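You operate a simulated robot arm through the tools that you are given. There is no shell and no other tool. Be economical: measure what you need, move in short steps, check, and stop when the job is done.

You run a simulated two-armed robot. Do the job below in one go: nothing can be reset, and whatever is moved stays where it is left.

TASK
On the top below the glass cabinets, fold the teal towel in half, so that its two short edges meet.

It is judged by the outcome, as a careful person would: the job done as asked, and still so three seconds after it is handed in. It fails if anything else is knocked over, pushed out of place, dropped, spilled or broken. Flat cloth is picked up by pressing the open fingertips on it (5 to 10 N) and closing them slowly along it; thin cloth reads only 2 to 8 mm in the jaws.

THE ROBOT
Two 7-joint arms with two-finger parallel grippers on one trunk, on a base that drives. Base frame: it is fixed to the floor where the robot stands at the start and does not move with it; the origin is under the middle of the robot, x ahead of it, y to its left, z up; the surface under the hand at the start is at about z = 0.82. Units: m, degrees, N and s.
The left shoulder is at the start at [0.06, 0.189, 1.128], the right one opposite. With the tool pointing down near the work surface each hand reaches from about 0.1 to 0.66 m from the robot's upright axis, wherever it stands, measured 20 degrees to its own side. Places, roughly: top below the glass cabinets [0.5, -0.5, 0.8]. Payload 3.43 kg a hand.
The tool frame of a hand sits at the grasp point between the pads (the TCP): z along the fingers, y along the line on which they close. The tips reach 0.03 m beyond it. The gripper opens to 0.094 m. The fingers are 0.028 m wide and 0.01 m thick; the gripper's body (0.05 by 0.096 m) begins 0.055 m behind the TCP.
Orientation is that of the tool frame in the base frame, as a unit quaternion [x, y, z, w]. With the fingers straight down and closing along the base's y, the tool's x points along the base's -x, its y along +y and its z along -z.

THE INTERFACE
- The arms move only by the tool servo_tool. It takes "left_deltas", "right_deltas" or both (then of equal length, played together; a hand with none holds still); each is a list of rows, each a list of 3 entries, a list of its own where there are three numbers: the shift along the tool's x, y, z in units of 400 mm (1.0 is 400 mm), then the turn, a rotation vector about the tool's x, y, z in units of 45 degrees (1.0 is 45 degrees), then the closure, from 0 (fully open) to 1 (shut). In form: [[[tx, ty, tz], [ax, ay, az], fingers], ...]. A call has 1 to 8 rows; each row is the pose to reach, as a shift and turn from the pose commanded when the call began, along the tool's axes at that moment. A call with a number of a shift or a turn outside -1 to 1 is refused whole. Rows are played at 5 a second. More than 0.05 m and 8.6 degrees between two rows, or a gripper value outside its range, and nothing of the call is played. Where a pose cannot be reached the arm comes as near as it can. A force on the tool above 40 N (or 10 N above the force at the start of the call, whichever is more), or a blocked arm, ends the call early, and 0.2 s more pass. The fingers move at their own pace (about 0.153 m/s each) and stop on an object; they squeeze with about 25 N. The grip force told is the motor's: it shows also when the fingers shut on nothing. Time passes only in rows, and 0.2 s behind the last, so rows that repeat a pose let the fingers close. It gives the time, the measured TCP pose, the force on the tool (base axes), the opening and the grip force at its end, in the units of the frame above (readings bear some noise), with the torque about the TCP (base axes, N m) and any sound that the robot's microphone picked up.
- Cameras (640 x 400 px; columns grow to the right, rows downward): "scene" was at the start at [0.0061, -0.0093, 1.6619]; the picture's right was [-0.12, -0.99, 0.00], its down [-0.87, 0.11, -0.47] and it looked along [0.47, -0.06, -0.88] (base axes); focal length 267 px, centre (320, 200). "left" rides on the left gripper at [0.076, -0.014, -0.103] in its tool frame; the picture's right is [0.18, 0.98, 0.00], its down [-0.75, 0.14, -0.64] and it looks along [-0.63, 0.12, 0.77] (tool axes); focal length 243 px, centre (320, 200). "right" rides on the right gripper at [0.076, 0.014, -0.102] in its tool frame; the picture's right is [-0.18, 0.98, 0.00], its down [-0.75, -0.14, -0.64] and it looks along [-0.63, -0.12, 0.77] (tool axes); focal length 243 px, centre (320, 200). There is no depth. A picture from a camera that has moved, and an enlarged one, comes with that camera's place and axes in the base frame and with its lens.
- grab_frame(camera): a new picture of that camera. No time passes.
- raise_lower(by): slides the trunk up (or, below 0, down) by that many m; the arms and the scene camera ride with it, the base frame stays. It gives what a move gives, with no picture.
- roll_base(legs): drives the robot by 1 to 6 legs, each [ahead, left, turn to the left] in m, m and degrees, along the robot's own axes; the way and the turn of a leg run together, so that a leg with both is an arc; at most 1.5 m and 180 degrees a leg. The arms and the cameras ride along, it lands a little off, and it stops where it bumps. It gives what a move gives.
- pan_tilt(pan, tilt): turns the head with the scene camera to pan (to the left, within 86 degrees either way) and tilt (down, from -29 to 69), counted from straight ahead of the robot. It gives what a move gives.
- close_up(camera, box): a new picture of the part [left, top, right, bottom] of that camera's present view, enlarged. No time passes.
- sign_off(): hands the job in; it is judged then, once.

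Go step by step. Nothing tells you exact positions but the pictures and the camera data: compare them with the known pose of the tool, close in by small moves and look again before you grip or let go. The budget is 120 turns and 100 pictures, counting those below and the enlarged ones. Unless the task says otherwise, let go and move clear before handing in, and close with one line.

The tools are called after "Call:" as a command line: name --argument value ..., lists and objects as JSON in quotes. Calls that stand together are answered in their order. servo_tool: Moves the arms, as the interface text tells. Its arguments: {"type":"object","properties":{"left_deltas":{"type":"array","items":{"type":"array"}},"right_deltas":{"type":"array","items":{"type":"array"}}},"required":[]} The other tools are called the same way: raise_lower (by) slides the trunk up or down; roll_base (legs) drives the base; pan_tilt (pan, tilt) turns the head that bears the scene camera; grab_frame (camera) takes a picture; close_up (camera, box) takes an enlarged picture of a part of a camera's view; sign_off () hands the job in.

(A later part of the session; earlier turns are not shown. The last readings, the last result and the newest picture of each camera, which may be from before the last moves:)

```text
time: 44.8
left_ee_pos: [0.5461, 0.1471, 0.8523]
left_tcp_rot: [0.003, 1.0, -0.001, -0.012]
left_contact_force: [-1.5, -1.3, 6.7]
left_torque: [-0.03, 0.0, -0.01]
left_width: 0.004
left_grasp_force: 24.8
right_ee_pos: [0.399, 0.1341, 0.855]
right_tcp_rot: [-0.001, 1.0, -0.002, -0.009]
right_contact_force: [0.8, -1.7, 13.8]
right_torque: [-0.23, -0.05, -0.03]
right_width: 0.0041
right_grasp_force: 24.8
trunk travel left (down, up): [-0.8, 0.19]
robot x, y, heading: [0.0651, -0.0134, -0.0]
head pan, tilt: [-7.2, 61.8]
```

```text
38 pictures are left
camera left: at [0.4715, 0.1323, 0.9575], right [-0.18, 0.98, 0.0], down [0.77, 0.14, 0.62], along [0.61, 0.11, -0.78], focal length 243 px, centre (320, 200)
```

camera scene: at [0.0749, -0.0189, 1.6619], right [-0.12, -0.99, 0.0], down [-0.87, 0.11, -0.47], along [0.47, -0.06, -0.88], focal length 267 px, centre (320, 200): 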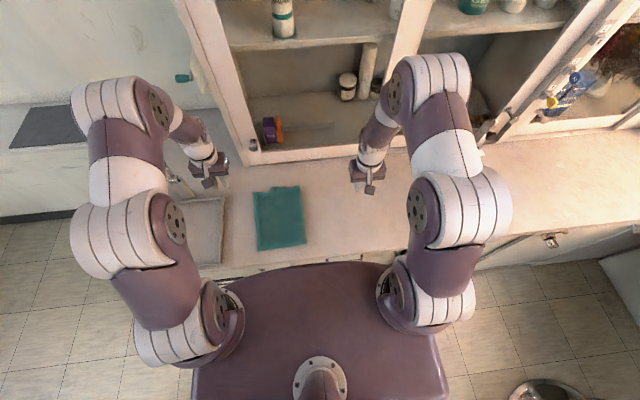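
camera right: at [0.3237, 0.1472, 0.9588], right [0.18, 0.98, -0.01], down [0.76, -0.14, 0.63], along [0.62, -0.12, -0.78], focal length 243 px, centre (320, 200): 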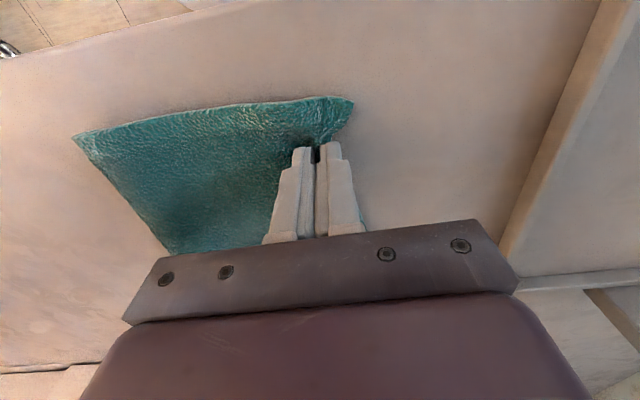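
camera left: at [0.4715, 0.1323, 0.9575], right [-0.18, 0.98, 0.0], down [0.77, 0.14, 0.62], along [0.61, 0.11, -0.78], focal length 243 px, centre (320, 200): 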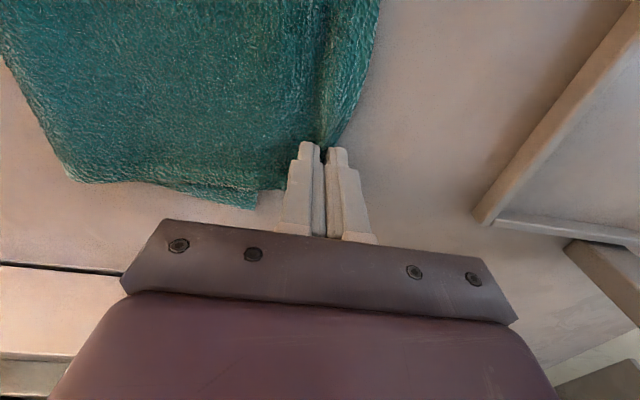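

Both hands hold the top edge alone. I'll lift it up and to the right to reveal the bottom layer.

Call:
servo_tool --left_deltas '[[[0, -0.02, -0.07], [0, 0, 0], 1.0], [[0, -0.05, -0.14], [0, 0, 0], 1.0], [[0, -0.09, -0.2], [0, 0, 0], 1.0], [[0, -0.14, -0.24], [0, 0, 0], 1.0]]' --right_deltas '[[[0, -0.02, -0.07], [0, 0, 0], 1.0], [[0, -0.05, -0.14], [0, 0, 0], 1.0], [[0, -0.09, -0.2], [0, 0, 0], 1.0], [[0, -0.14, -0.24], [0, 0, 0], 1.0]]'

Call:
roll_base --legs '[[0, -0.12, 0]]'

Call:
grab_frame --camera "right"

Call:
grab_frame --camera "left"

Call:
grab_frame --camera "scene"

```text
time: 45.8
left_ee_pos: [0.5486, 0.0913, 0.9482]
left_tcp_rot: [0.004, 1.0, 0.0, -0.014]
left_contact_force: [-0.3, -0.3, 0.4]
left_torque: [0.03, 0.01, -0.03]
left_width: 0.004
left_grasp_force: 25.2
right_ee_pos: [0.4007, 0.0777, 0.9517]
right_tcp_rot: [-0.001, 1.0, -0.002, -0.009]
right_contact_force: [0.8, 0.0, -0.4]
right_torque: [0.01, -0.01, -0.05]
right_width: 0.004
right_grasp_force: 25.2
trunk travel left (down, up): [-0.8, 0.19]
robot x, y, heading: [0.0701, -0.0082, -0.0]
head pan, tilt: [-7.2, 61.8]
```

```text
time: 47.0
left_ee_pos: [0.5495, -0.0299, 0.9481]
left_tcp_rot: [0.002, 1.0, 0.0, -0.013]
left_contact_force: [0.0, -0.9, -0.6]
left_torque: [-0.03, 0.0, 0.0]
left_width: 0.0041
left_grasp_force: 25.4
right_ee_pos: [0.4014, -0.0423, 0.9512]
right_tcp_rot: [0.0, 1.0, -0.003, -0.01]
right_contact_force: [0.0, -0.3, -1.1]
right_torque: [0.0, -0.01, -0.02]
right_width: 0.0037
right_grasp_force: 25.2
trunk travel left (down, up): [-0.8, 0.19]
robot x, y, heading: [0.0704, -0.1344, 0.0]
head pan, tilt: [-7.2, 61.8]
```

```text
37 pictures are left
camera right: at [0.3279, -0.0279, 1.0548], right [0.18, 0.98, -0.01], down [0.77, -0.14, 0.63], along [0.62, -0.12, -0.78], focal length 243 px, centre (320, 200)
```

right: 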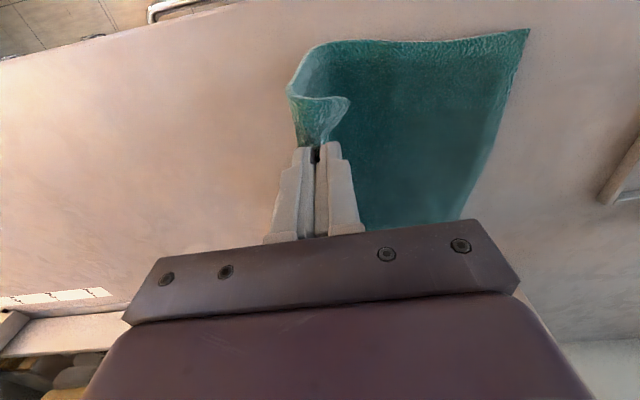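

```text
36 pictures are left
camera left: at [0.4757, -0.043, 1.0523], right [-0.18, 0.98, 0.0], down [0.77, 0.14, 0.62], along [0.61, 0.11, -0.78], focal length 243 px, centre (320, 200)
```

left: 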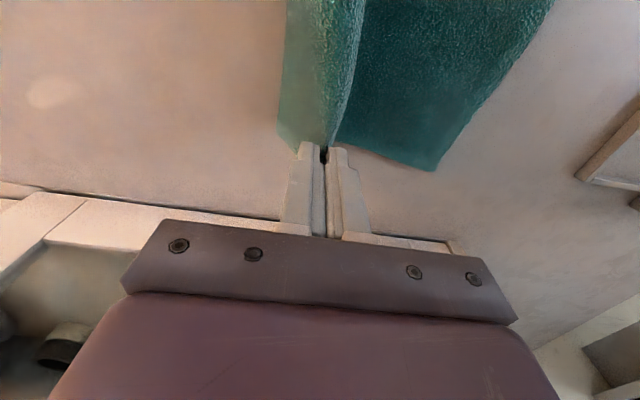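

```text
35 pictures are left
camera scene: at [0.0753, -0.1393, 1.6619], right [-0.12, -0.99, 0.0], down [-0.87, 0.11, -0.47], along [0.47, -0.06, -0.88], focal length 267 px, centre (320, 200)
```

scene: 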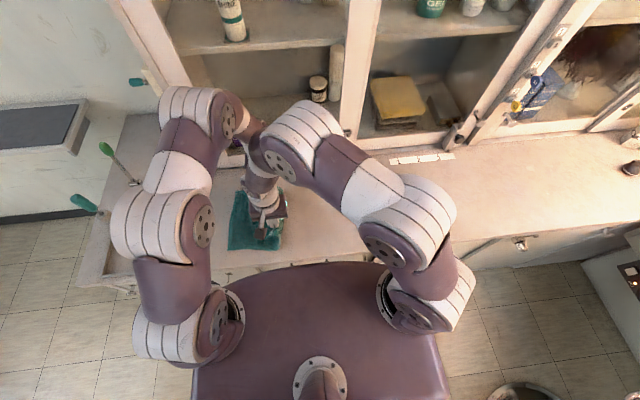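

With the top lifted, the bottom edge shows from about (0.37, 0.128) to (0.59, 0.107). I'll lower a bit, angle the held edge to match, and carry it back left with the base.

Call:
servo_tool --left_deltas '[[[0, -0.016, 0.045], [0, 0, 0], 1.0], [[0, -0.0325, 0.0875], [0, 0, 0], 1.0]]' --right_deltas '[[[0, 0.016, 0.045], [0, 0, 0], 1.0], [[0, 0.0325, 0.0875], [0, 0, 0], 1.0]]'

Call:
roll_base --legs '[[0, 0.12, 0]]'

Call:
grab_frame --camera "right"

Call:
grab_frame --camera "left"

```text
time: 47.6
left_ee_pos: [0.5494, -0.043, 0.9124]
left_tcp_rot: [0.003, 1.0, -0.001, -0.013]
left_contact_force: [0.7, -0.1, 0.6]
left_torque: [-0.01, -0.01, 0.04]
left_width: 0.0041
left_grasp_force: 25.0
right_ee_pos: [0.4012, -0.0289, 0.9154]
right_tcp_rot: [0.0, 1.0, -0.003, -0.009]
right_contact_force: [0.4, -0.3, 0.5]
right_torque: [0.0, 0.01, -0.03]
right_width: 0.0038
right_grasp_force: 25.0
trunk travel left (down, up): [-0.8, 0.19]
robot x, y, heading: [0.069, -0.1306, 0.5]
head pan, tilt: [-7.2, 61.8]
```

```text
time: 48.9
left_ee_pos: [0.5479, 0.0787, 0.9126]
left_tcp_rot: [0.003, 1.0, -0.001, -0.012]
left_contact_force: [-0.9, -0.5, 0.8]
left_torque: [-0.02, 0.02, 0.02]
left_width: 0.0044
left_grasp_force: 24.7
right_ee_pos: [0.4014, 0.0901, 0.9163]
right_tcp_rot: [0.0, 1.0, -0.003, -0.009]
right_contact_force: [0.9, -0.3, 0.2]
right_torque: [0.01, -0.03, -0.01]
right_width: 0.004
right_grasp_force: 25.5
trunk travel left (down, up): [-0.8, 0.19]
robot x, y, heading: [0.069, -0.0118, 0.1]
head pan, tilt: [-7.2, 61.8]
```

```text
34 pictures are left
camera right: at [0.3267, 0.1059, 1.0197], right [0.18, 0.98, -0.01], down [0.77, -0.14, 0.63], along [0.62, -0.12, -0.78], focal length 243 px, centre (320, 200)
```

right: 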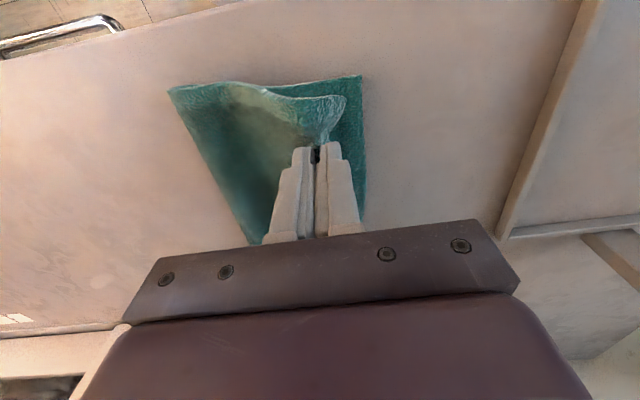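

```text
33 pictures are left
camera left: at [0.4742, 0.0648, 1.0175], right [-0.18, 0.98, 0.0], down [0.77, 0.14, 0.62], along [0.61, 0.11, -0.78], focal length 243 px, centre (320, 200)
```

left: 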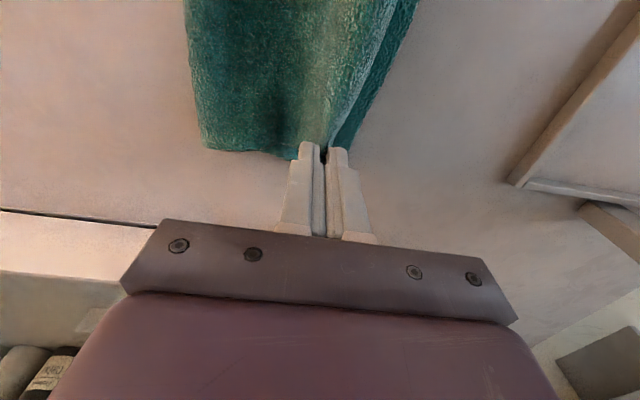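

The hem now trails to the left correctly. I'll lower both hands onto the bottom layer.

Call:
servo_tool --left_deltas '[[[0, 0.005, 0.035], [0, 0, 0], 1.0], [[0, 0.01, 0.07], [0, 0, 0], 1.0], [[0, 0.016, 0.1], [0, 0, 0], 1.0], [[0, 0.02, 0.13], [0, 0, 0], 1.0]]' --right_deltas '[[[0, 0.007, 0.035], [0, 0, 0], 1.0], [[0, 0.015, 0.07], [0, 0, 0], 1.0], [[0, 0.02, 0.105], [0, 0, 0], 1.0], [[0, 0.028, 0.1375], [0, 0, 0], 1.0]]'

Call:
grab_frame --camera "right"

Call:
grab_frame --camera "left"

```text
time: 49.9
left_ee_pos: [0.5478, 0.0881, 0.8633]
left_tcp_rot: [0.0, 1.0, -0.001, -0.01]
left_contact_force: [-3.3, -0.2, 5.0]
left_torque: [0.0, 0.07, -0.04]
left_width: 0.0044
left_grasp_force: 25.2
right_ee_pos: [0.398, 0.1005, 0.859]
right_tcp_rot: [0.001, 1.0, -0.004, -0.012]
right_contact_force: [3.3, -0.9, 2.2]
right_torque: [-0.04, -0.16, -0.02]
right_width: 0.0041
right_grasp_force: 24.9
trunk travel left (down, up): [-0.8, 0.19]
robot x, y, heading: [0.0719, -0.0117, 0.2]
head pan, tilt: [-7.2, 61.8]
```

```text
32 pictures are left
camera right: at [0.3247, 0.1152, 0.9633], right [0.19, 0.98, -0.01], down [0.77, -0.14, 0.63], along [0.61, -0.13, -0.78], focal length 243 px, centre (320, 200)
```

right: 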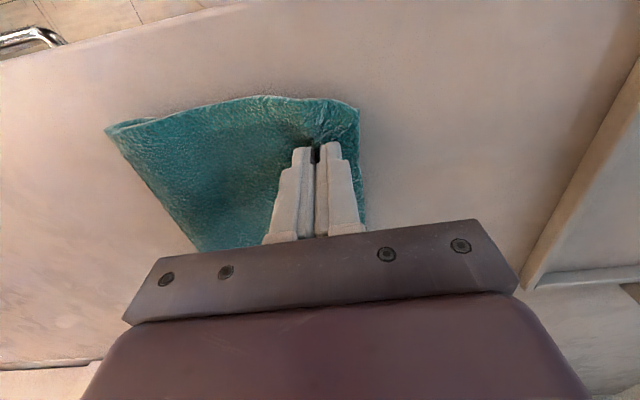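

```text
31 pictures are left
camera left: at [0.4744, 0.0745, 0.9671], right [-0.18, 0.98, 0.0], down [0.77, 0.14, 0.62], along [0.61, 0.12, -0.78], focal length 243 px, centre (320, 200)
```

left: 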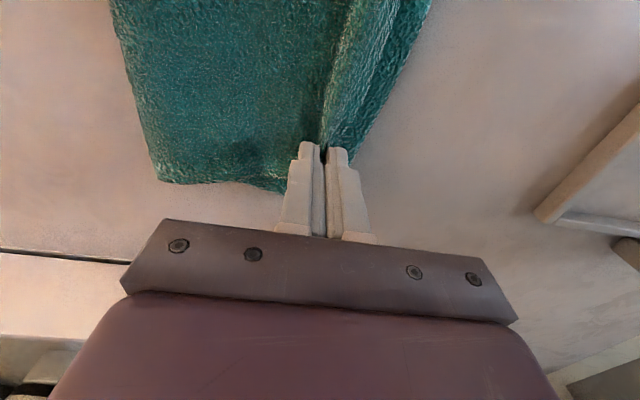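

The edges look aligned. I'll release and retract straight up.

Call:
servo_tool --left_deltas '[[[0, 0, 0.004], [0, 0, 0], 1.0], [[0, 0, 0.004], [0, 0, 0], 0.92], [[0, 0, 0.004], [0, 0, 0], 0.84], [[0, 0, -0.03], [0, 0, 0], 0.84], [[0, 0, -0.08], [0, 0, 0], 0.84], [[0, 0, -0.13], [0, 0, 0], 0.84]]' --right_deltas '[[[0, 0, 0.002], [0, 0, 0], 1.0], [[0, 0, 0.002], [0, 0, 0], 0.92], [[0, 0, 0.002], [0, 0, 0], 0.84], [[0, 0, -0.03], [0, 0, 0], 0.84], [[0, 0, -0.08], [0, 0, 0], 0.84], [[0, 0, -0.13], [0, 0, 0], 0.84]]'

Call:
grab_frame --camera "right"

Call:
grab_frame --camera "left"

```text
time: 51.3
left_ee_pos: [0.5466, 0.0862, 0.912]
left_tcp_rot: [0.005, 1.0, 0.001, -0.016]
left_contact_force: [0.2, 0.3, 0.9]
left_torque: [0.0, -0.03, 0.03]
left_width: 0.0153
left_grasp_force: 0.0
right_ee_pos: [0.401, 0.1025, 0.9127]
right_tcp_rot: [0.0, 1.0, 0.0, -0.007]
right_contact_force: [0.5, 0.2, -0.3]
right_torque: [0.0, -0.01, 0.02]
right_width: 0.0152
right_grasp_force: 0.1
trunk travel left (down, up): [-0.8, 0.19]
robot x, y, heading: [0.0698, -0.0066, 0.2]
head pan, tilt: [-7.2, 61.8]
```

```text
30 pictures are left
camera right: at [0.3266, 0.1175, 1.018], right [0.18, 0.98, 0.0], down [0.76, -0.14, 0.63], along [0.62, -0.12, -0.78], focal length 243 px, centre (320, 200)
```

right: 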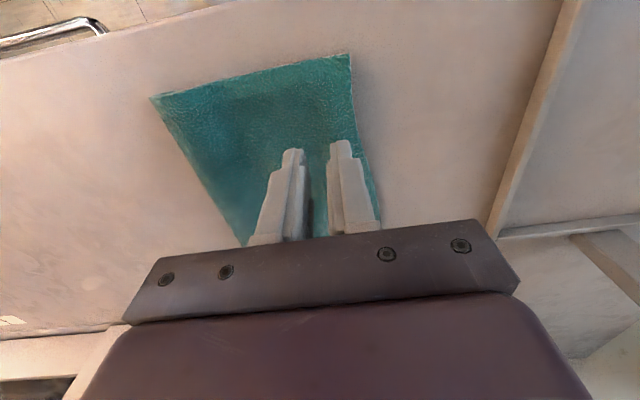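

```text
29 pictures are left
camera left: at [0.472, 0.0729, 1.016], right [-0.18, 0.98, 0.0], down [0.77, 0.14, 0.62], along [0.61, 0.11, -0.79], focal length 243 px, centre (320, 200)
```

left: 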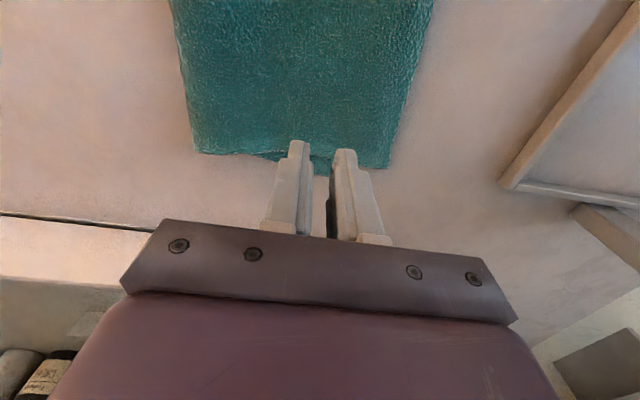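

The result looks flat and aligned. I'll move both hands clear and inspect from above.

Call:
servo_tool --right_deltas '[[[0, -0.06, -0.05], [0, 0, 0], 0.84], [[0, -0.16, -0.1], [0, 0, 0], 0.84], [[0, -0.26, -0.15], [0, 0, 0], 0.84], [[0, -0.36, -0.18], [0, 0, 0], 0.84], [[0, -0.46, -0.2], [0, 0, 0], 0.84], [[0, -0.56, -0.2], [0, 0, 0], 0.84], [[0, -0.66, -0.2], [0, 0, 0], 0.84], [[0, -0.76, -0.2], [0, 0, 0], 0.84]]' --left_deltas '[[[0, 0, -0.05], [0, 0, 0], 0.84], [[0, 0, -0.1], [0, 0, 0], 0.84], [[0, 0.05, -0.15], [0, 0, 0], 0.84], [[0, 0.12, -0.15], [0, 0, 0], 0.84], [[0, 0.2, -0.15], [0, 0, 0], 0.84], [[0, 0.28, -0.15], [0, 0, 0], 0.84], [[0, 0.36, -0.15], [0, 0, 0], 0.84], [[0, 0.4, -0.15], [0, 0, 0], 0.84]]'

Call:
close_up --camera "scene" --box '[230, 160, 330, 260]'

Call:
grab_frame --camera "left"

```text
time: 53.1
left_ee_pos: [0.5507, 0.2447, 0.9734]
left_tcp_rot: [0.003, 1.0, 0.0, -0.013]
left_contact_force: [-1.2, -0.4, 0.9]
left_torque: [0.0, -0.01, 0.0]
left_width: 0.0151
left_grasp_force: 0.0
right_ee_pos: [0.4034, -0.2022, 0.9952]
right_tcp_rot: [0.0, 1.0, -0.002, -0.01]
right_contact_force: [-0.1, 0.4, -0.1]
right_torque: [0.02, 0.01, -0.01]
right_width: 0.0151
right_grasp_force: 0.0
trunk travel left (down, up): [-0.8, 0.19]
robot x, y, heading: [0.0694, -0.0101, 0.3]
head pan, tilt: [-7.2, 61.8]
```

```text
4.00 times, centred on (280, 210) of scene
camera zoom: at [0.0748, -0.0203, 1.6619], right [-0.12, -0.99, 0.0], down [-0.87, 0.11, -0.47], along [0.47, -0.06, -0.88], focal length 1067 px, centre (480, 160)
```

zoom: 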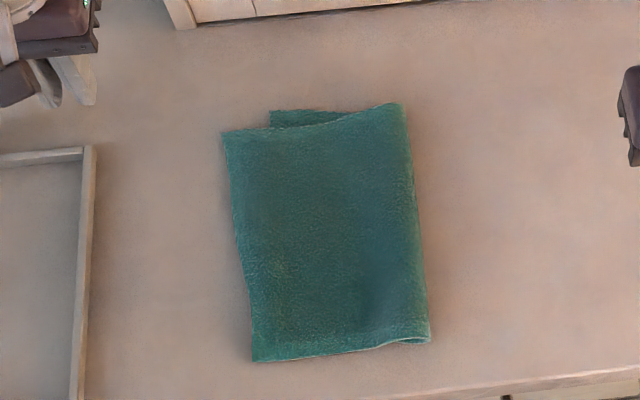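

```text
27 pictures are left
camera left: at [0.4773, 0.2324, 1.0778], right [-0.18, 0.98, 0.0], down [0.77, 0.14, 0.62], along [0.61, 0.11, -0.78], focal length 243 px, centre (320, 200)
```

left: 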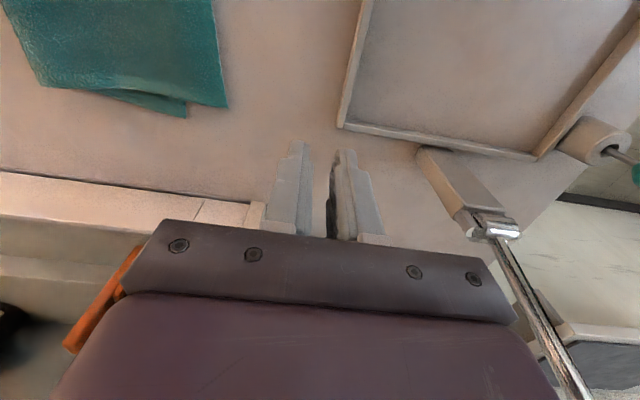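

Near corner is aligned, at y≈0.128 for both layers. But the far top corner sprang left to 0.151 against the bottom's 0.107. I'll re-grip the far part with the left hand, set it right, and hold it while the right hand smooths the slack toward the fold.

Call:
servo_tool --left_deltas '[[[0, -0.06, 0.05], [0, 0, 0], 0.745], [[0.005, -0.12, 0.1], [0, 0, 0], 0.745], [[0.012, -0.18, 0.15], [0, 0, 0], 0.745], [[0.012, -0.24, 0.2], [0, 0, 0], 0.745], [[0.012, -0.2825, 0.25], [0, 0, 0], 0.745], [[0.012, -0.2825, 0.28], [0, 0, 0], 0.745]]'

Call:
close_up --camera "left" --box '[240, 80, 400, 180]'

```text
time: 54.5
left_ee_pos: [0.544, 0.1337, 0.8598]
left_tcp_rot: [0.003, 1.0, -0.001, -0.013]
left_contact_force: [-0.6, 0.1, -0.2]
left_torque: [-0.02, -0.01, -0.01]
left_width: 0.0238
left_grasp_force: 0.1
right_ee_pos: [0.4043, -0.2008, 0.9959]
right_tcp_rot: [0.0, 1.0, -0.003, -0.009]
right_contact_force: [-1.1, -0.4, 0.1]
right_torque: [-0.01, -0.03, 0.0]
right_width: 0.015
right_grasp_force: 0.1
trunk travel left (down, up): [-0.8, 0.19]
robot x, y, heading: [0.065, -0.0104, -0.1]
head pan, tilt: [-7.2, 61.8]
```

```text
4.00 times, centred on (320, 130) of left
camera zoom: at [0.4691, 0.1204, 0.964], right [-0.18, 0.98, 0.0], down [0.77, 0.14, 0.62], along [0.61, 0.11, -0.78], focal length 970 px, centre (320, 480)
```

zoom: 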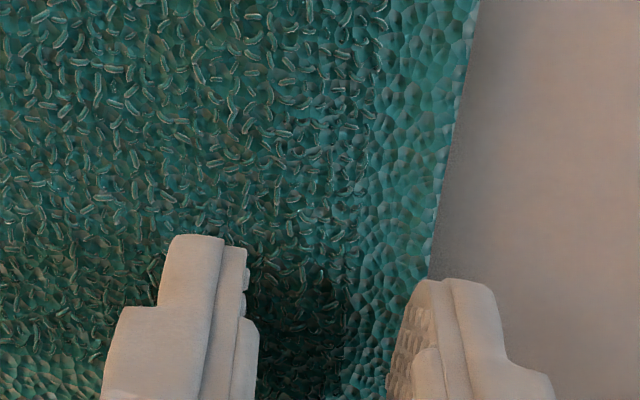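

The alignment is good, about 4 mm inside the edge. I'll press and close slowly.

Call:
servo_tool --left_deltas '[[[0, 0, 0.01], [0, 0, 0], 0.745], [[0, 0, 0.018], [0, 0, 0], 0.745], [[0, 0, 0.018], [0, 0, 0], 0.79], [[0, 0, 0.018], [0, 0, 0], 0.83], [[0, 0, 0.018], [0, 0, 0], 0.88], [[0, 0, 0.018], [0, 0, 0], 0.94], [[0, 0, 0.018], [0, 0, 0], 1.0], [[0, 0, 0.018], [0, 0, 0], 1.0]]'

Call:
grab_frame --camera "left"

```text
time: 56.3
left_ee_pos: [0.5421, 0.1332, 0.854]
left_tcp_rot: [0.004, 1.0, -0.001, -0.013]
left_contact_force: [1.7, -1.4, 12.4]
left_torque: [-0.2, -0.02, 0.01]
left_width: 0.0042
left_grasp_force: 24.8
right_ee_pos: [0.4036, -0.2015, 0.995]
right_tcp_rot: [0.0, 1.0, -0.002, -0.009]
right_contact_force: [-0.2, -0.4, 0.6]
right_torque: [-0.01, 0.0, 0.01]
right_width: 0.0149
right_grasp_force: 0.1
trunk travel left (down, up): [-0.8, 0.19]
robot x, y, heading: [0.0679, -0.0083, 0.2]
head pan, tilt: [-7.2, 61.8]
```

```text
25 pictures are left
camera left: at [0.4679, 0.1195, 0.9588], right [-0.18, 0.98, 0.0], down [0.77, 0.14, 0.62], along [0.61, 0.11, -0.78], focal length 243 px, centre (320, 200)
```

left: 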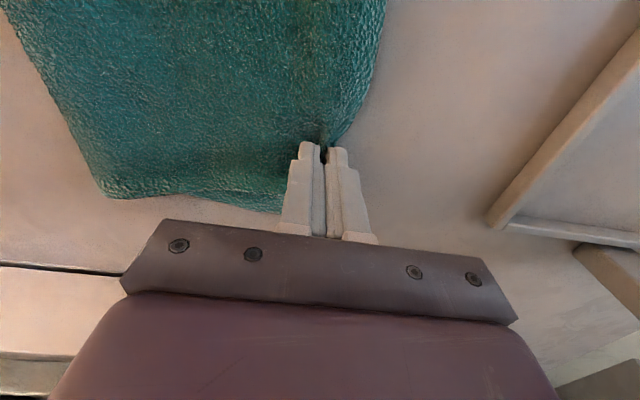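

Gripped. I'll lift slightly, carry it right past the target and come back, setting the edge just above the bottom edge.

Call:
servo_tool --left_deltas '[[[0, -0.025, -0.075], [0, 0, 0], 1.0], [[0, -0.1, -0.13], [0, 0, 0], 1.0], [[0, -0.19, -0.13], [0, 0, 0], 1.0], [[0, -0.24, -0.11], [0, 0, 0], 1.0], [[0, -0.2, -0.07], [0, 0, 0], 1.0], [[0, -0.15, -0.03], [0, 0, 0], 1.0], [[0, -0.137, -0.007], [0, 0, 0], 1.0]]'

Call:
close_up --camera "scene" --box '[210, 150, 340, 260]'

Call:
grab_frame --camera "left"

```text
time: 57.9
left_ee_pos: [0.5423, 0.0774, 0.8615]
left_tcp_rot: [0.003, 1.0, -0.001, -0.007]
left_contact_force: [1.9, -3.8, 29.5]
left_torque: [-0.31, -0.11, 0.0]
left_width: 0.0041
left_grasp_force: 24.9
right_ee_pos: [0.4016, -0.2034, 0.9971]
right_tcp_rot: [0.001, 1.0, -0.002, -0.008]
right_contact_force: [-0.1, 0.2, -0.3]
right_torque: [0.02, -0.02, -0.03]
right_width: 0.015
right_grasp_force: 0.0
trunk travel left (down, up): [-0.8, 0.19]
robot x, y, heading: [0.0708, -0.0097, -0.1]
head pan, tilt: [-7.2, 61.8]
```

```text
3.64 times, centred on (275, 205) of scene
camera zoom: at [0.0694, -0.0218, 1.6626], right [-0.12, -0.99, 0.0], down [-0.87, 0.11, -0.48], along [0.47, -0.06, -0.88], focal length 970 px, centre (484, 182)
```

zoom: 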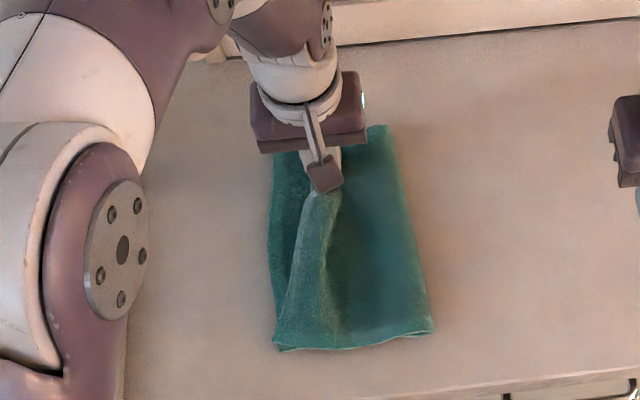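

```text
23 pictures are left
camera left: at [0.4674, 0.0632, 0.9643], right [-0.18, 0.98, 0.0], down [0.76, 0.14, 0.63], along [0.62, 0.11, -0.78], focal length 243 px, centre (320, 200)
```

left: 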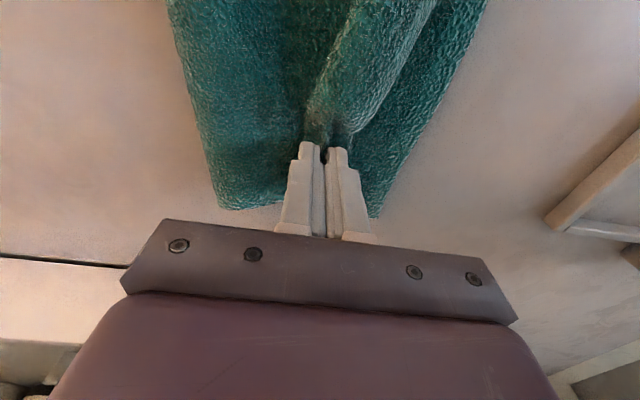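

The far bottom corner is now at y≈0.126, and slack remains near the far fold. I'll re-seat the left hand so the edge lies over the bottom edge, then hold it there.

Call:
servo_tool --left_deltas '[[[0, 0.0, -0.06], [0, 0, 0], 1.0], [[0, 0.05, -0.08], [0, 0, 0], 1.0], [[0, 0.1, -0.06], [0, 0, 0], 1.0], [[0, 0.1, -0.03], [0, 0, 0], 1.0], [[0, 0.08, -0.015], [0, 0, 0], 1.0], [[0, 0.066, -0.01], [0, 0, 0], 1.0]]'

Call:
close_up --camera "scene" --box '[210, 150, 340, 260]'

Call:
grab_frame --camera "left"

```text
time: 59.3
left_ee_pos: [0.5425, 0.1064, 0.8615]
left_tcp_rot: [0.003, 1.0, 0.0, -0.012]
left_contact_force: [0.2, 2.6, 8.6]
left_torque: [0.04, -0.07, 0.0]
left_width: 0.004
left_grasp_force: 24.4
right_ee_pos: [0.4032, -0.201, 0.996]
right_tcp_rot: [0.0, 1.0, -0.003, -0.009]
right_contact_force: [-0.2, -0.2, -0.1]
right_torque: [0.01, -0.01, -0.02]
right_width: 0.0149
right_grasp_force: 0.1
trunk travel left (down, up): [-0.8, 0.19]
robot x, y, heading: [0.0675, -0.0118, 0.0]
head pan, tilt: [-7.2, 61.8]
```

```text
3.64 times, centred on (275, 205) of scene
camera zoom: at [0.0742, -0.0189, 1.662], right [-0.12, -0.99, 0.0], down [-0.87, 0.11, -0.47], along [0.47, -0.06, -0.88], focal length 970 px, centre (484, 182)
```

zoom: 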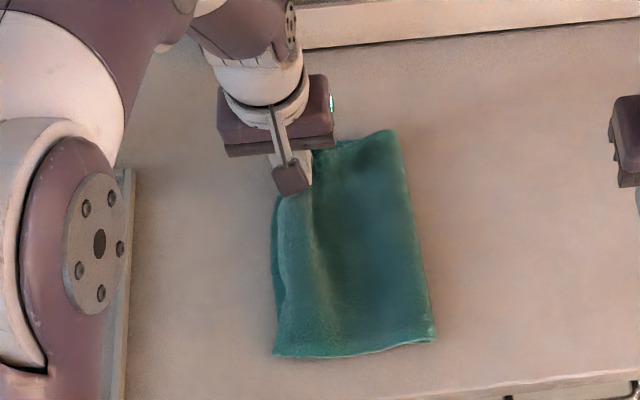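

```text
21 pictures are left
camera left: at [0.4681, 0.0927, 0.9661], right [-0.18, 0.98, 0.0], down [0.77, 0.14, 0.62], along [0.61, 0.11, -0.78], focal length 243 px, centre (320, 200)
```

left: 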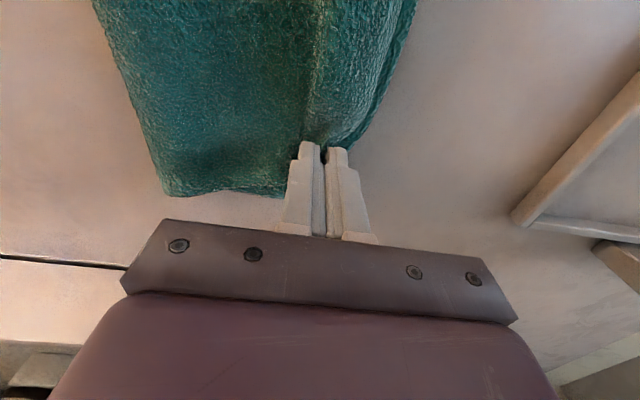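

There's a bulge between the held edge and the fold. I'll bring the right hand, turned 90° and open, to the far part right of the left hand, to press and draw the slack toward the fold.

Call:
servo_tool --right_deltas '[[[-0.049, 0.07, 0.0275], [0, 0, -0.166], 0.1], [[-0.098, 0.14, 0.055], [0, 0, -0.333], 0.0], [[-0.147, 0.21, 0.0825], [0, 0, -0.5], 0.0], [[-0.196, 0.28, 0.11], [0, 0, -0.667], 0.0], [[-0.245, 0.35, 0.137], [0, 0, -0.833], 0.0], [[-0.2925, 0.4275, 0.165], [0, 0, -1.0], 0.0]]'

Call:
servo_tool --right_deltas '[[[0, 0, 0], [0, 0, -0.166], 0.0], [[0, 0, 0], [0, 0, -0.333], 0.0], [[0, 0, 0], [0, 0, -0.5], 0.0], [[0, 0, 0], [0, 0, -0.667], 0.0], [[0, 0, 0], [0, 0, -0.833], 0.0], [[0, 0, 0], [0, 0, -1.0], 0.0]]'

Call:
grab_frame --camera "right"

Call:
close_up --camera "scene" --box '[210, 120, 370, 260]'

```text
time: 60.7
left_ee_pos: [0.5424, 0.1061, 0.86]
left_tcp_rot: [0.003, 1.0, -0.001, -0.013]
left_contact_force: [-1.0, -0.9, 9.4]
left_torque: [-0.05, 0.0, -0.02]
left_width: 0.0041
left_grasp_force: 25.3
right_ee_pos: [0.518, -0.0298, 0.9241]
right_tcp_rot: [-0.383, 0.924, 0.001, -0.01]
right_contact_force: [-0.1, -0.3, 0.6]
right_torque: [0.0, 0.0, -0.02]
right_width: 0.0939
right_grasp_force: 0.0
trunk travel left (down, up): [-0.8, 0.19]
robot x, y, heading: [0.0702, -0.0109, 0.1]
head pan, tilt: [-7.2, 61.8]
```

```text
time: 62.1
left_ee_pos: [0.5418, 0.1053, 0.8623]
left_tcp_rot: [0.004, 1.0, -0.001, -0.013]
left_contact_force: [0.7, 0.7, 8.7]
left_torque: [0.0, -0.05, -0.01]
left_width: 0.0041
left_grasp_force: 24.7
right_ee_pos: [0.5172, -0.0309, 0.927]
right_tcp_rot: [0.707, -0.707, -0.005, 0.007]
right_contact_force: [0.0, -0.6, 0.0]
right_torque: [0.01, -0.03, -0.03]
right_width: 0.0939
right_grasp_force: 0.1
trunk travel left (down, up): [-0.8, 0.19]
robot x, y, heading: [0.0717, -0.0128, -0.0]
head pan, tilt: [-7.2, 61.8]
```

```text
20 pictures are left
camera right: at [0.5048, -0.1067, 1.0288], right [-0.98, 0.18, 0.02], down [0.15, 0.76, 0.64], along [0.1, 0.63, -0.77], focal length 243 px, centre (320, 200)
```

right: 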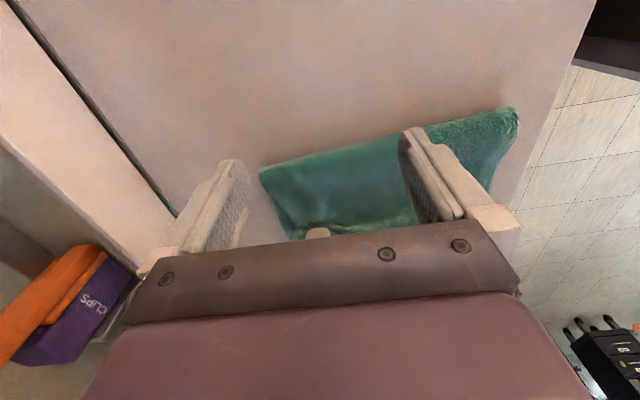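

```text
2.86 times, centred on (290, 190) of scene
camera zoom: at [0.074, -0.0192, 1.6619], right [-0.12, -0.99, 0.0], down [-0.87, 0.11, -0.47], along [0.47, -0.06, -0.88], focal length 762 px, centre (406, 229)
```

zoom: 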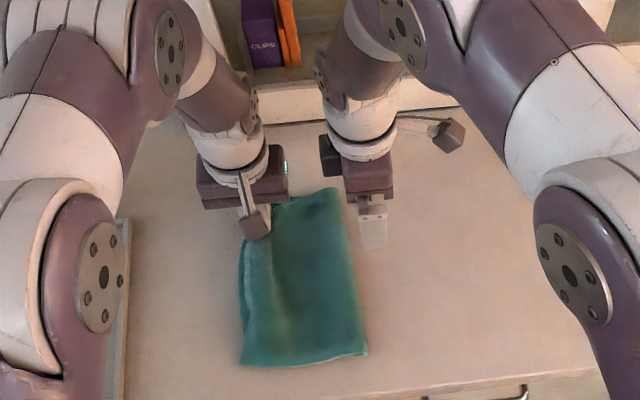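

There is room to touch down just right of the left hand. I'll lower the right fingertips onto the top layer at y≈0.01.

Call:
servo_tool --right_deltas '[[[-0.05, 0, 0.03], [0, 0, 0], 0.0], [[-0.1075, 0, 0.07], [0, 0, 0], 0.0], [[-0.1075, 0, 0.12], [0, 0, 0], 0.0], [[-0.1075, 0, 0.16], [0, 0, 0], 0.0], [[-0.1075, 0, 0.172], [0, 0, 0], 0.0]]'

Call:
grab_frame --camera "right"

```text
time: 63.3
left_ee_pos: [0.5423, 0.1072, 0.8614]
left_tcp_rot: [0.004, 1.0, -0.001, -0.012]
left_contact_force: [1.1, 1.3, 9.2]
left_torque: [-0.24, 0.02, 0.03]
left_width: 0.004
left_grasp_force: 25.4
right_ee_pos: [0.5169, 0.0123, 0.8568]
right_tcp_rot: [-0.706, 0.708, 0.005, -0.008]
right_contact_force: [0.0, -1.4, 2.2]
right_torque: [0.15, -0.14, -0.02]
right_width: 0.0939
right_grasp_force: 0.0
trunk travel left (down, up): [-0.8, 0.19]
robot x, y, heading: [0.0711, -0.0086, 0.1]
head pan, tilt: [-7.2, 61.8]
stopped in row 5 (right hand): the force on the tool passed its limit at 43 N (the readings are from after the stop); the commanded pose is now the measured one
```

```text
18 pictures are left
camera right: at [0.504, -0.0634, 0.961], right [-0.98, 0.19, 0.02], down [0.15, 0.76, 0.64], along [0.11, 0.63, -0.77], focal length 243 px, centre (320, 200)
```

right: 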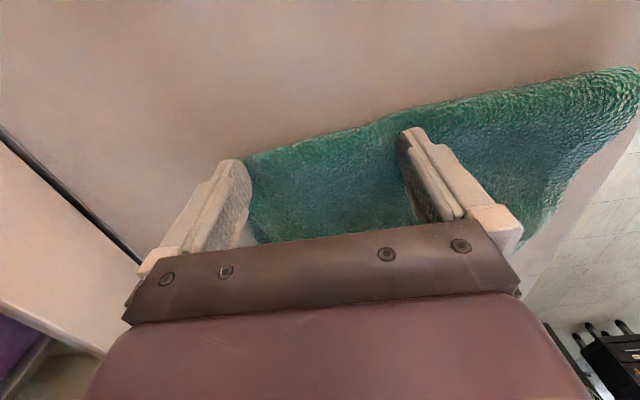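

Light contact is made. I'll press about 1 mm more and draw right by 4 cm, slowly.

Call:
servo_tool --right_deltas '[[[0, 0, 0.003], [0, 0, 0], 0.0], [[0.02, 0, 0.003], [0, 0, 0], 0.0], [[0.04, 0, 0.003], [0, 0, 0], 0.0], [[0.06, 0, 0.003], [0, 0, 0], 0.0], [[0.08, 0, 0.003], [0, 0, 0], 0.0], [[0.1, 0, 0.003], [0, 0, 0], 0.0]]'

Call:
grab_frame --camera "right"

Call:
grab_frame --camera "left"

```text
time: 64.7
left_ee_pos: [0.5407, 0.1065, 0.8614]
left_tcp_rot: [0.004, 1.0, 0.0, -0.013]
left_contact_force: [0.8, -1.1, 10.7]
left_torque: [-0.08, -0.04, 0.03]
left_width: 0.0039
left_grasp_force: 24.9
right_ee_pos: [0.5175, -0.0277, 0.8567]
right_tcp_rot: [-0.707, 0.707, 0.005, -0.008]
right_contact_force: [0.2, 0.2, 1.5]
right_torque: [0.04, 0.04, -0.07]
right_width: 0.0941
right_grasp_force: 0.0
trunk travel left (down, up): [-0.8, 0.19]
robot x, y, heading: [0.0679, -0.0128, 0.1]
head pan, tilt: [-7.2, 61.8]
```

```text
17 pictures are left
camera right: at [0.5039, -0.1035, 0.9594], right [-0.98, 0.19, 0.02], down [0.15, 0.76, 0.64], along [0.11, 0.63, -0.77], focal length 243 px, centre (320, 200)
```

right: 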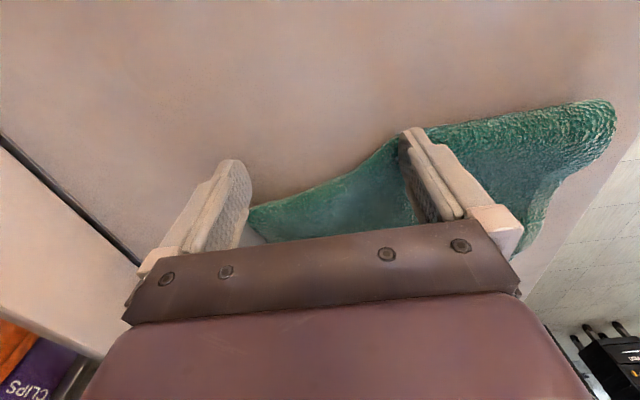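

```text
16 pictures are left
camera left: at [0.4671, 0.0932, 0.9654], right [-0.18, 0.98, 0.0], down [0.77, 0.14, 0.62], along [0.61, 0.11, -0.78], focal length 243 px, centre (320, 200)
```

left: 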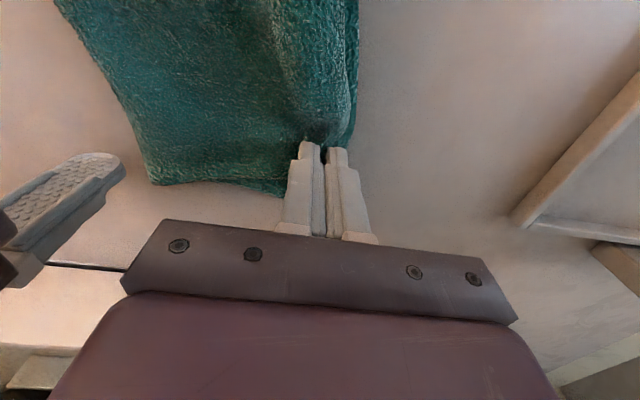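

The fold moved right: the far fold is now at y≈−0.009. I'll lift the right hand away and check the overall shape with the left still holding.

Call:
servo_tool --right_deltas '[[[0, 0, -0.06], [0, 0, 0], 0.0], [[0.06, 0, -0.12], [0, 0, 0], 0.0], [[0.16, 0, -0.14], [0, 0, 0], 0.0], [[0.26, 0, -0.14], [0, 0, 0], 0.0]]'

Call:
close_up --camera "scene" --box '[210, 150, 340, 260]'

```text
time: 65.7
left_ee_pos: [0.5408, 0.1058, 0.8615]
left_tcp_rot: [0.003, 1.0, 0.0, -0.014]
left_contact_force: [1.2, 1.3, 10.6]
left_torque: [-0.06, -0.05, 0.02]
left_width: 0.0043
left_grasp_force: 25.1
right_ee_pos: [0.5173, -0.1317, 0.9129]
right_tcp_rot: [-0.707, 0.707, 0.005, -0.007]
right_contact_force: [-0.9, 0.4, -0.2]
right_torque: [0.03, -0.01, -0.01]
right_width: 0.094
right_grasp_force: 0.2
trunk travel left (down, up): [-0.8, 0.19]
robot x, y, heading: [0.0699, -0.0057, 0.1]
head pan, tilt: [-7.2, 61.8]
```

```text
3.64 times, centred on (275, 205) of scene
camera zoom: at [0.074, -0.0207, 1.6619], right [-0.12, -0.99, 0.0], down [-0.87, 0.11, -0.47], along [0.47, -0.06, -0.88], focal length 970 px, centre (484, 182)
```

zoom: 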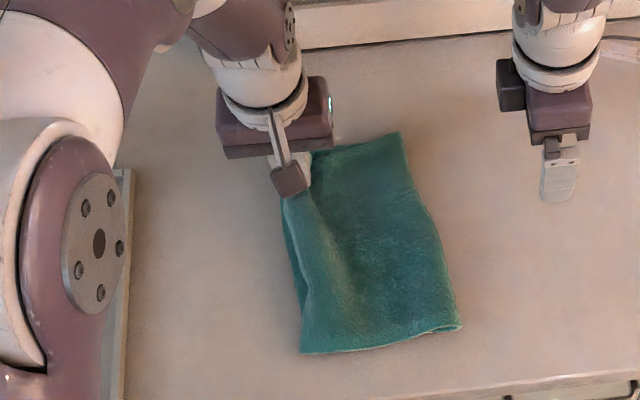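

The near half slid right as one piece, so it's still aligned with itself. I'll release the left hand gently upward and inspect the whole.

Call:
servo_tool --left_deltas '[[[0, 0, 0], [0, 0, 0], 0.92], [[0, 0, 0], [0, 0, 0], 0.84], [[0, 0, -0.03], [0, 0, 0], 0.84], [[0, 0, -0.09], [0, 0, 0], 0.84], [[0, 0.06, -0.17], [0, 0, 0], 0.84], [[0, 0.16, -0.2], [0, 0, 0], 0.84], [[0, 0.26, -0.2], [0, 0, 0], 0.84], [[0, 0.36, -0.2], [0, 0, 0], 0.84]]'

Call:
close_up --camera "scene" --box '[230, 160, 330, 260]'

Call:
close_up --camera "left" --box '[0, 0, 320, 200]'

```text
time: 67.5
left_ee_pos: [0.5479, 0.2518, 0.9399]
left_tcp_rot: [0.003, 1.0, -0.001, -0.015]
left_contact_force: [-0.1, 0.5, -0.1]
left_torque: [0.0, 0.0, -0.03]
left_width: 0.0152
left_grasp_force: 0.1
right_ee_pos: [0.5162, -0.1298, 0.9127]
right_tcp_rot: [-0.707, 0.708, 0.004, -0.01]
right_contact_force: [0.1, 0.7, -0.5]
right_torque: [-0.03, 0.02, -0.01]
right_width: 0.0943
right_grasp_force: 0.0
trunk travel left (down, up): [-0.8, 0.19]
robot x, y, heading: [0.0673, -0.0085, 0.1]
head pan, tilt: [-7.2, 61.8]
```

```text
4.00 times, centred on (280, 210) of scene
camera zoom: at [0.0751, -0.0172, 1.6619], right [-0.12, -0.99, 0.0], down [-0.87, 0.11, -0.47], along [0.47, -0.06, -0.88], focal length 1067 px, centre (480, 160)
```

zoom: 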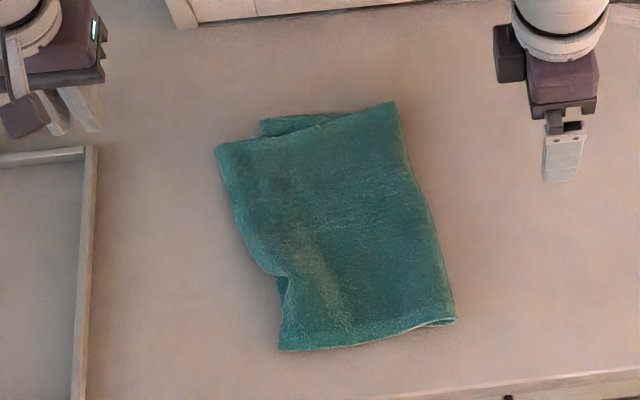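

```text
2.00 times, centred on (160, 100) of left
camera zoom: at [0.4734, 0.2392, 1.0443], right [-0.18, 0.98, 0.0], down [0.77, 0.14, 0.62], along [0.61, 0.11, -0.78], focal length 485 px, centre (640, 400)
```

zoom: 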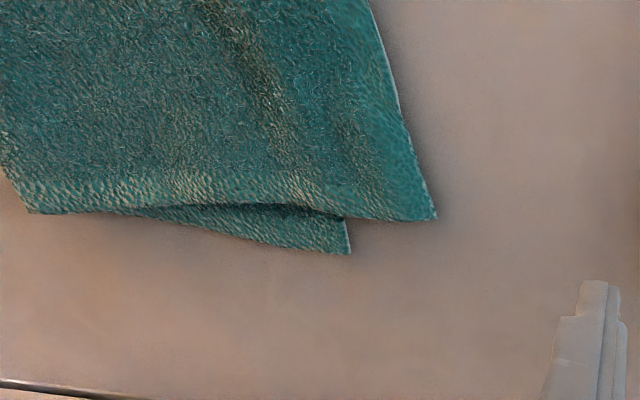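

The far top corner still overhangs by about 4 cm because the crease there didn't roll. The clean fix is to pick the whole top edge up with both hands and peel well to the right so the crease unrolls, then re-lay it. I'll position both hands again.

Call:
servo_tool --right_deltas '[[[0, 0.05, -0.07], [0, 0, 0.15], 0.3], [[-0.08, 0.1, -0.09], [0, 0, 0.3], 0.6], [[-0.16, 0.15, -0.09], [0, 0, 0.45], 0.745], [[-0.25, 0.2, -0.09], [0, 0, 0.6], 0.745], [[-0.34, 0.25, -0.09], [0, 0, 0.75], 0.745], [[-0.425, 0.3025, -0.09], [0, 0, 0.88], 0.745]]' --left_deltas '[[[0.005, -0.05, 0.02], [0, 0, -0.05], 0.745], [[0.01, -0.1, 0.04], [0, 0, -0.1], 0.745], [[0.02, -0.15, 0.06], [0, 0, -0.15], 0.745], [[0.03, -0.2, 0.09], [0, 0, -0.2], 0.745], [[0.035, -0.25, 0.13], [0, 0, -0.25], 0.745], [[0.035, -0.295, 0.18], [0, 0, -0.25], 0.745]]'

Call:
servo_tool --right_deltas '[[[0, 0, 0], [0, 0, 0.15], 0.745], [[0, 0, 0], [0, 0, 0.3], 0.745], [[0, 0, 0], [0, 0, 0.45], 0.745], [[0, 0, 0], [0, 0, 0.6], 0.745], [[0, 0, 0], [0, 0, 0.75], 0.745], [[0, 0, 0], [0, 0, 0.87], 0.745]]'

Call:
grab_frame --camera "right"

Call:
close_up --camera "left" --box '[240, 80, 400, 180]'

```text
time: 68.9
left_ee_pos: [0.5274, 0.1333, 0.8688]
left_tcp_rot: [-0.096, 0.995, 0.0, -0.014]
left_contact_force: [0.1, -0.2, -0.2]
left_torque: [-0.01, 0.0, -0.01]
left_width: 0.0241
left_grasp_force: 0.0
right_ee_pos: [0.3972, 0.0405, 0.9506]
right_tcp_rot: [-0.424, 0.905, 0.002, -0.009]
right_contact_force: [0.1, 0.0, -0.7]
right_torque: [-0.03, 0.01, -0.03]
right_width: 0.0238
right_grasp_force: 0.0
trunk travel left (down, up): [-0.8, 0.19]
robot x, y, heading: [0.067, -0.007, 0.1]
head pan, tilt: [-7.2, 61.8]
```

```text
time: 70.3
left_ee_pos: [0.5283, 0.1338, 0.8696]
left_tcp_rot: [-0.094, 0.995, 0.0, -0.013]
left_contact_force: [0.3, 0.0, 0.0]
left_torque: [-0.01, -0.04, 0.0]
left_width: 0.0241
left_grasp_force: 0.1
right_ee_pos: [0.3979, 0.0401, 0.9503]
right_tcp_rot: [-0.096, 0.995, -0.002, -0.009]
right_contact_force: [-0.2, 0.5, 0.4]
right_torque: [0.02, -0.04, 0.01]
right_width: 0.0242
right_grasp_force: 0.0
trunk travel left (down, up): [-0.8, 0.19]
robot x, y, heading: [0.0691, -0.0103, 0.0]
head pan, tilt: [-7.2, 61.8]
```

```text
12 pictures are left
camera right: at [0.3226, 0.0392, 1.0537], right [-0.01, 1.0, -0.01], down [0.78, 0.01, 0.63], along [0.63, 0.0, -0.78], focal length 243 px, centre (320, 200)
```

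right: 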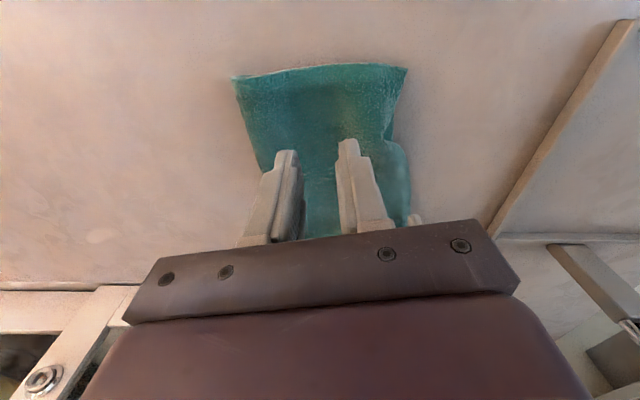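

```text
4.00 times, centred on (320, 130) of left
camera zoom: at [0.458, 0.1048, 0.9737], right [-0.37, 0.93, 0.01], down [0.73, 0.28, 0.62], along [0.58, 0.23, -0.78], focal length 970 px, centre (320, 480)
```

zoom: 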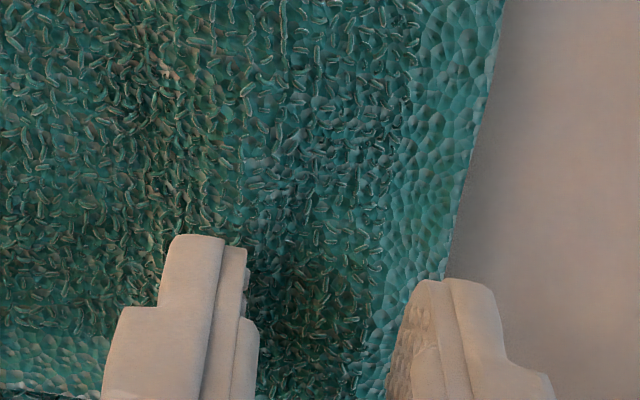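

The left is well placed. The near top corner is at about (0.364, 0.110), so I'll move the right hand to pinch just inside it and check.

Call:
servo_tool --right_deltas '[[[-0.002, 0.045, 0.05], [0, 0, 0], 0.745], [[-0.004, 0.09, 0.1], [0, 0, 0], 0.745], [[-0.0055, 0.134, 0.16], [0, 0, 0], 0.745], [[-0.0055, 0.134, 0.21], [0, 0, 0], 0.745]]' --left_deltas '[[[0, 0.0025, 0], [0, 0, 0], 0.745], [[0, 0.0025, 0.01], [0, 0, 0], 0.745], [[0, 0.0025, 0.02], [0, 0, 0], 0.745], [[0, 0.0025, 0.025], [0, 0, 0], 0.745]]'

Call:
close_up --camera "right" --box '[230, 40, 422, 190]'

```text
time: 71.1
left_ee_pos: [0.5316, 0.1354, 0.8628]
left_tcp_rot: [-0.094, 0.996, -0.001, -0.006]
left_contact_force: [0.1, 0.5, -1.3]
left_torque: [-0.03, 0.05, 0.01]
left_width: 0.0238
left_grasp_force: 0.1
right_ee_pos: [0.3877, 0.0913, 0.885]
right_tcp_rot: [-0.097, 0.995, -0.006, -0.012]
right_contact_force: [-1.4, 0.0, 1.1]
right_torque: [0.0, -0.08, -0.03]
right_width: 0.0241
right_grasp_force: 0.1
trunk travel left (down, up): [-0.8, 0.19]
robot x, y, heading: [0.0684, -0.01, 0.3]
head pan, tilt: [-7.2, 61.8]
stopped in row 4 (left hand): the force on the tool passed its limit at 49 N (the readings are from after the stop); the commanded pose is now the measured one
```

```text
2.67 times, centred on (326, 115) of right
camera zoom: at [0.3124, 0.0904, 0.9892], right [-0.01, 1.0, -0.01], down [0.78, 0.02, 0.62], along [0.62, 0.0, -0.78], focal length 647 px, centre (304, 427)
```

zoom: 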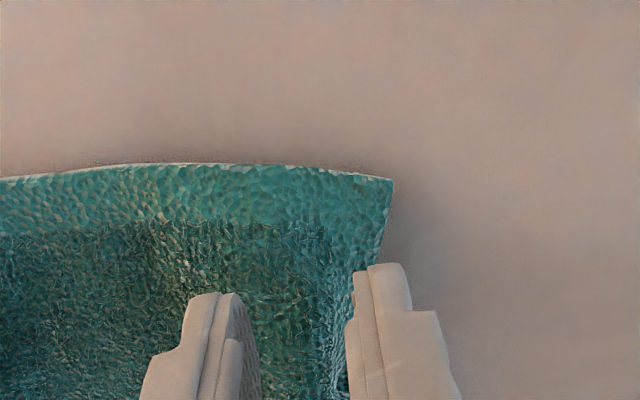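

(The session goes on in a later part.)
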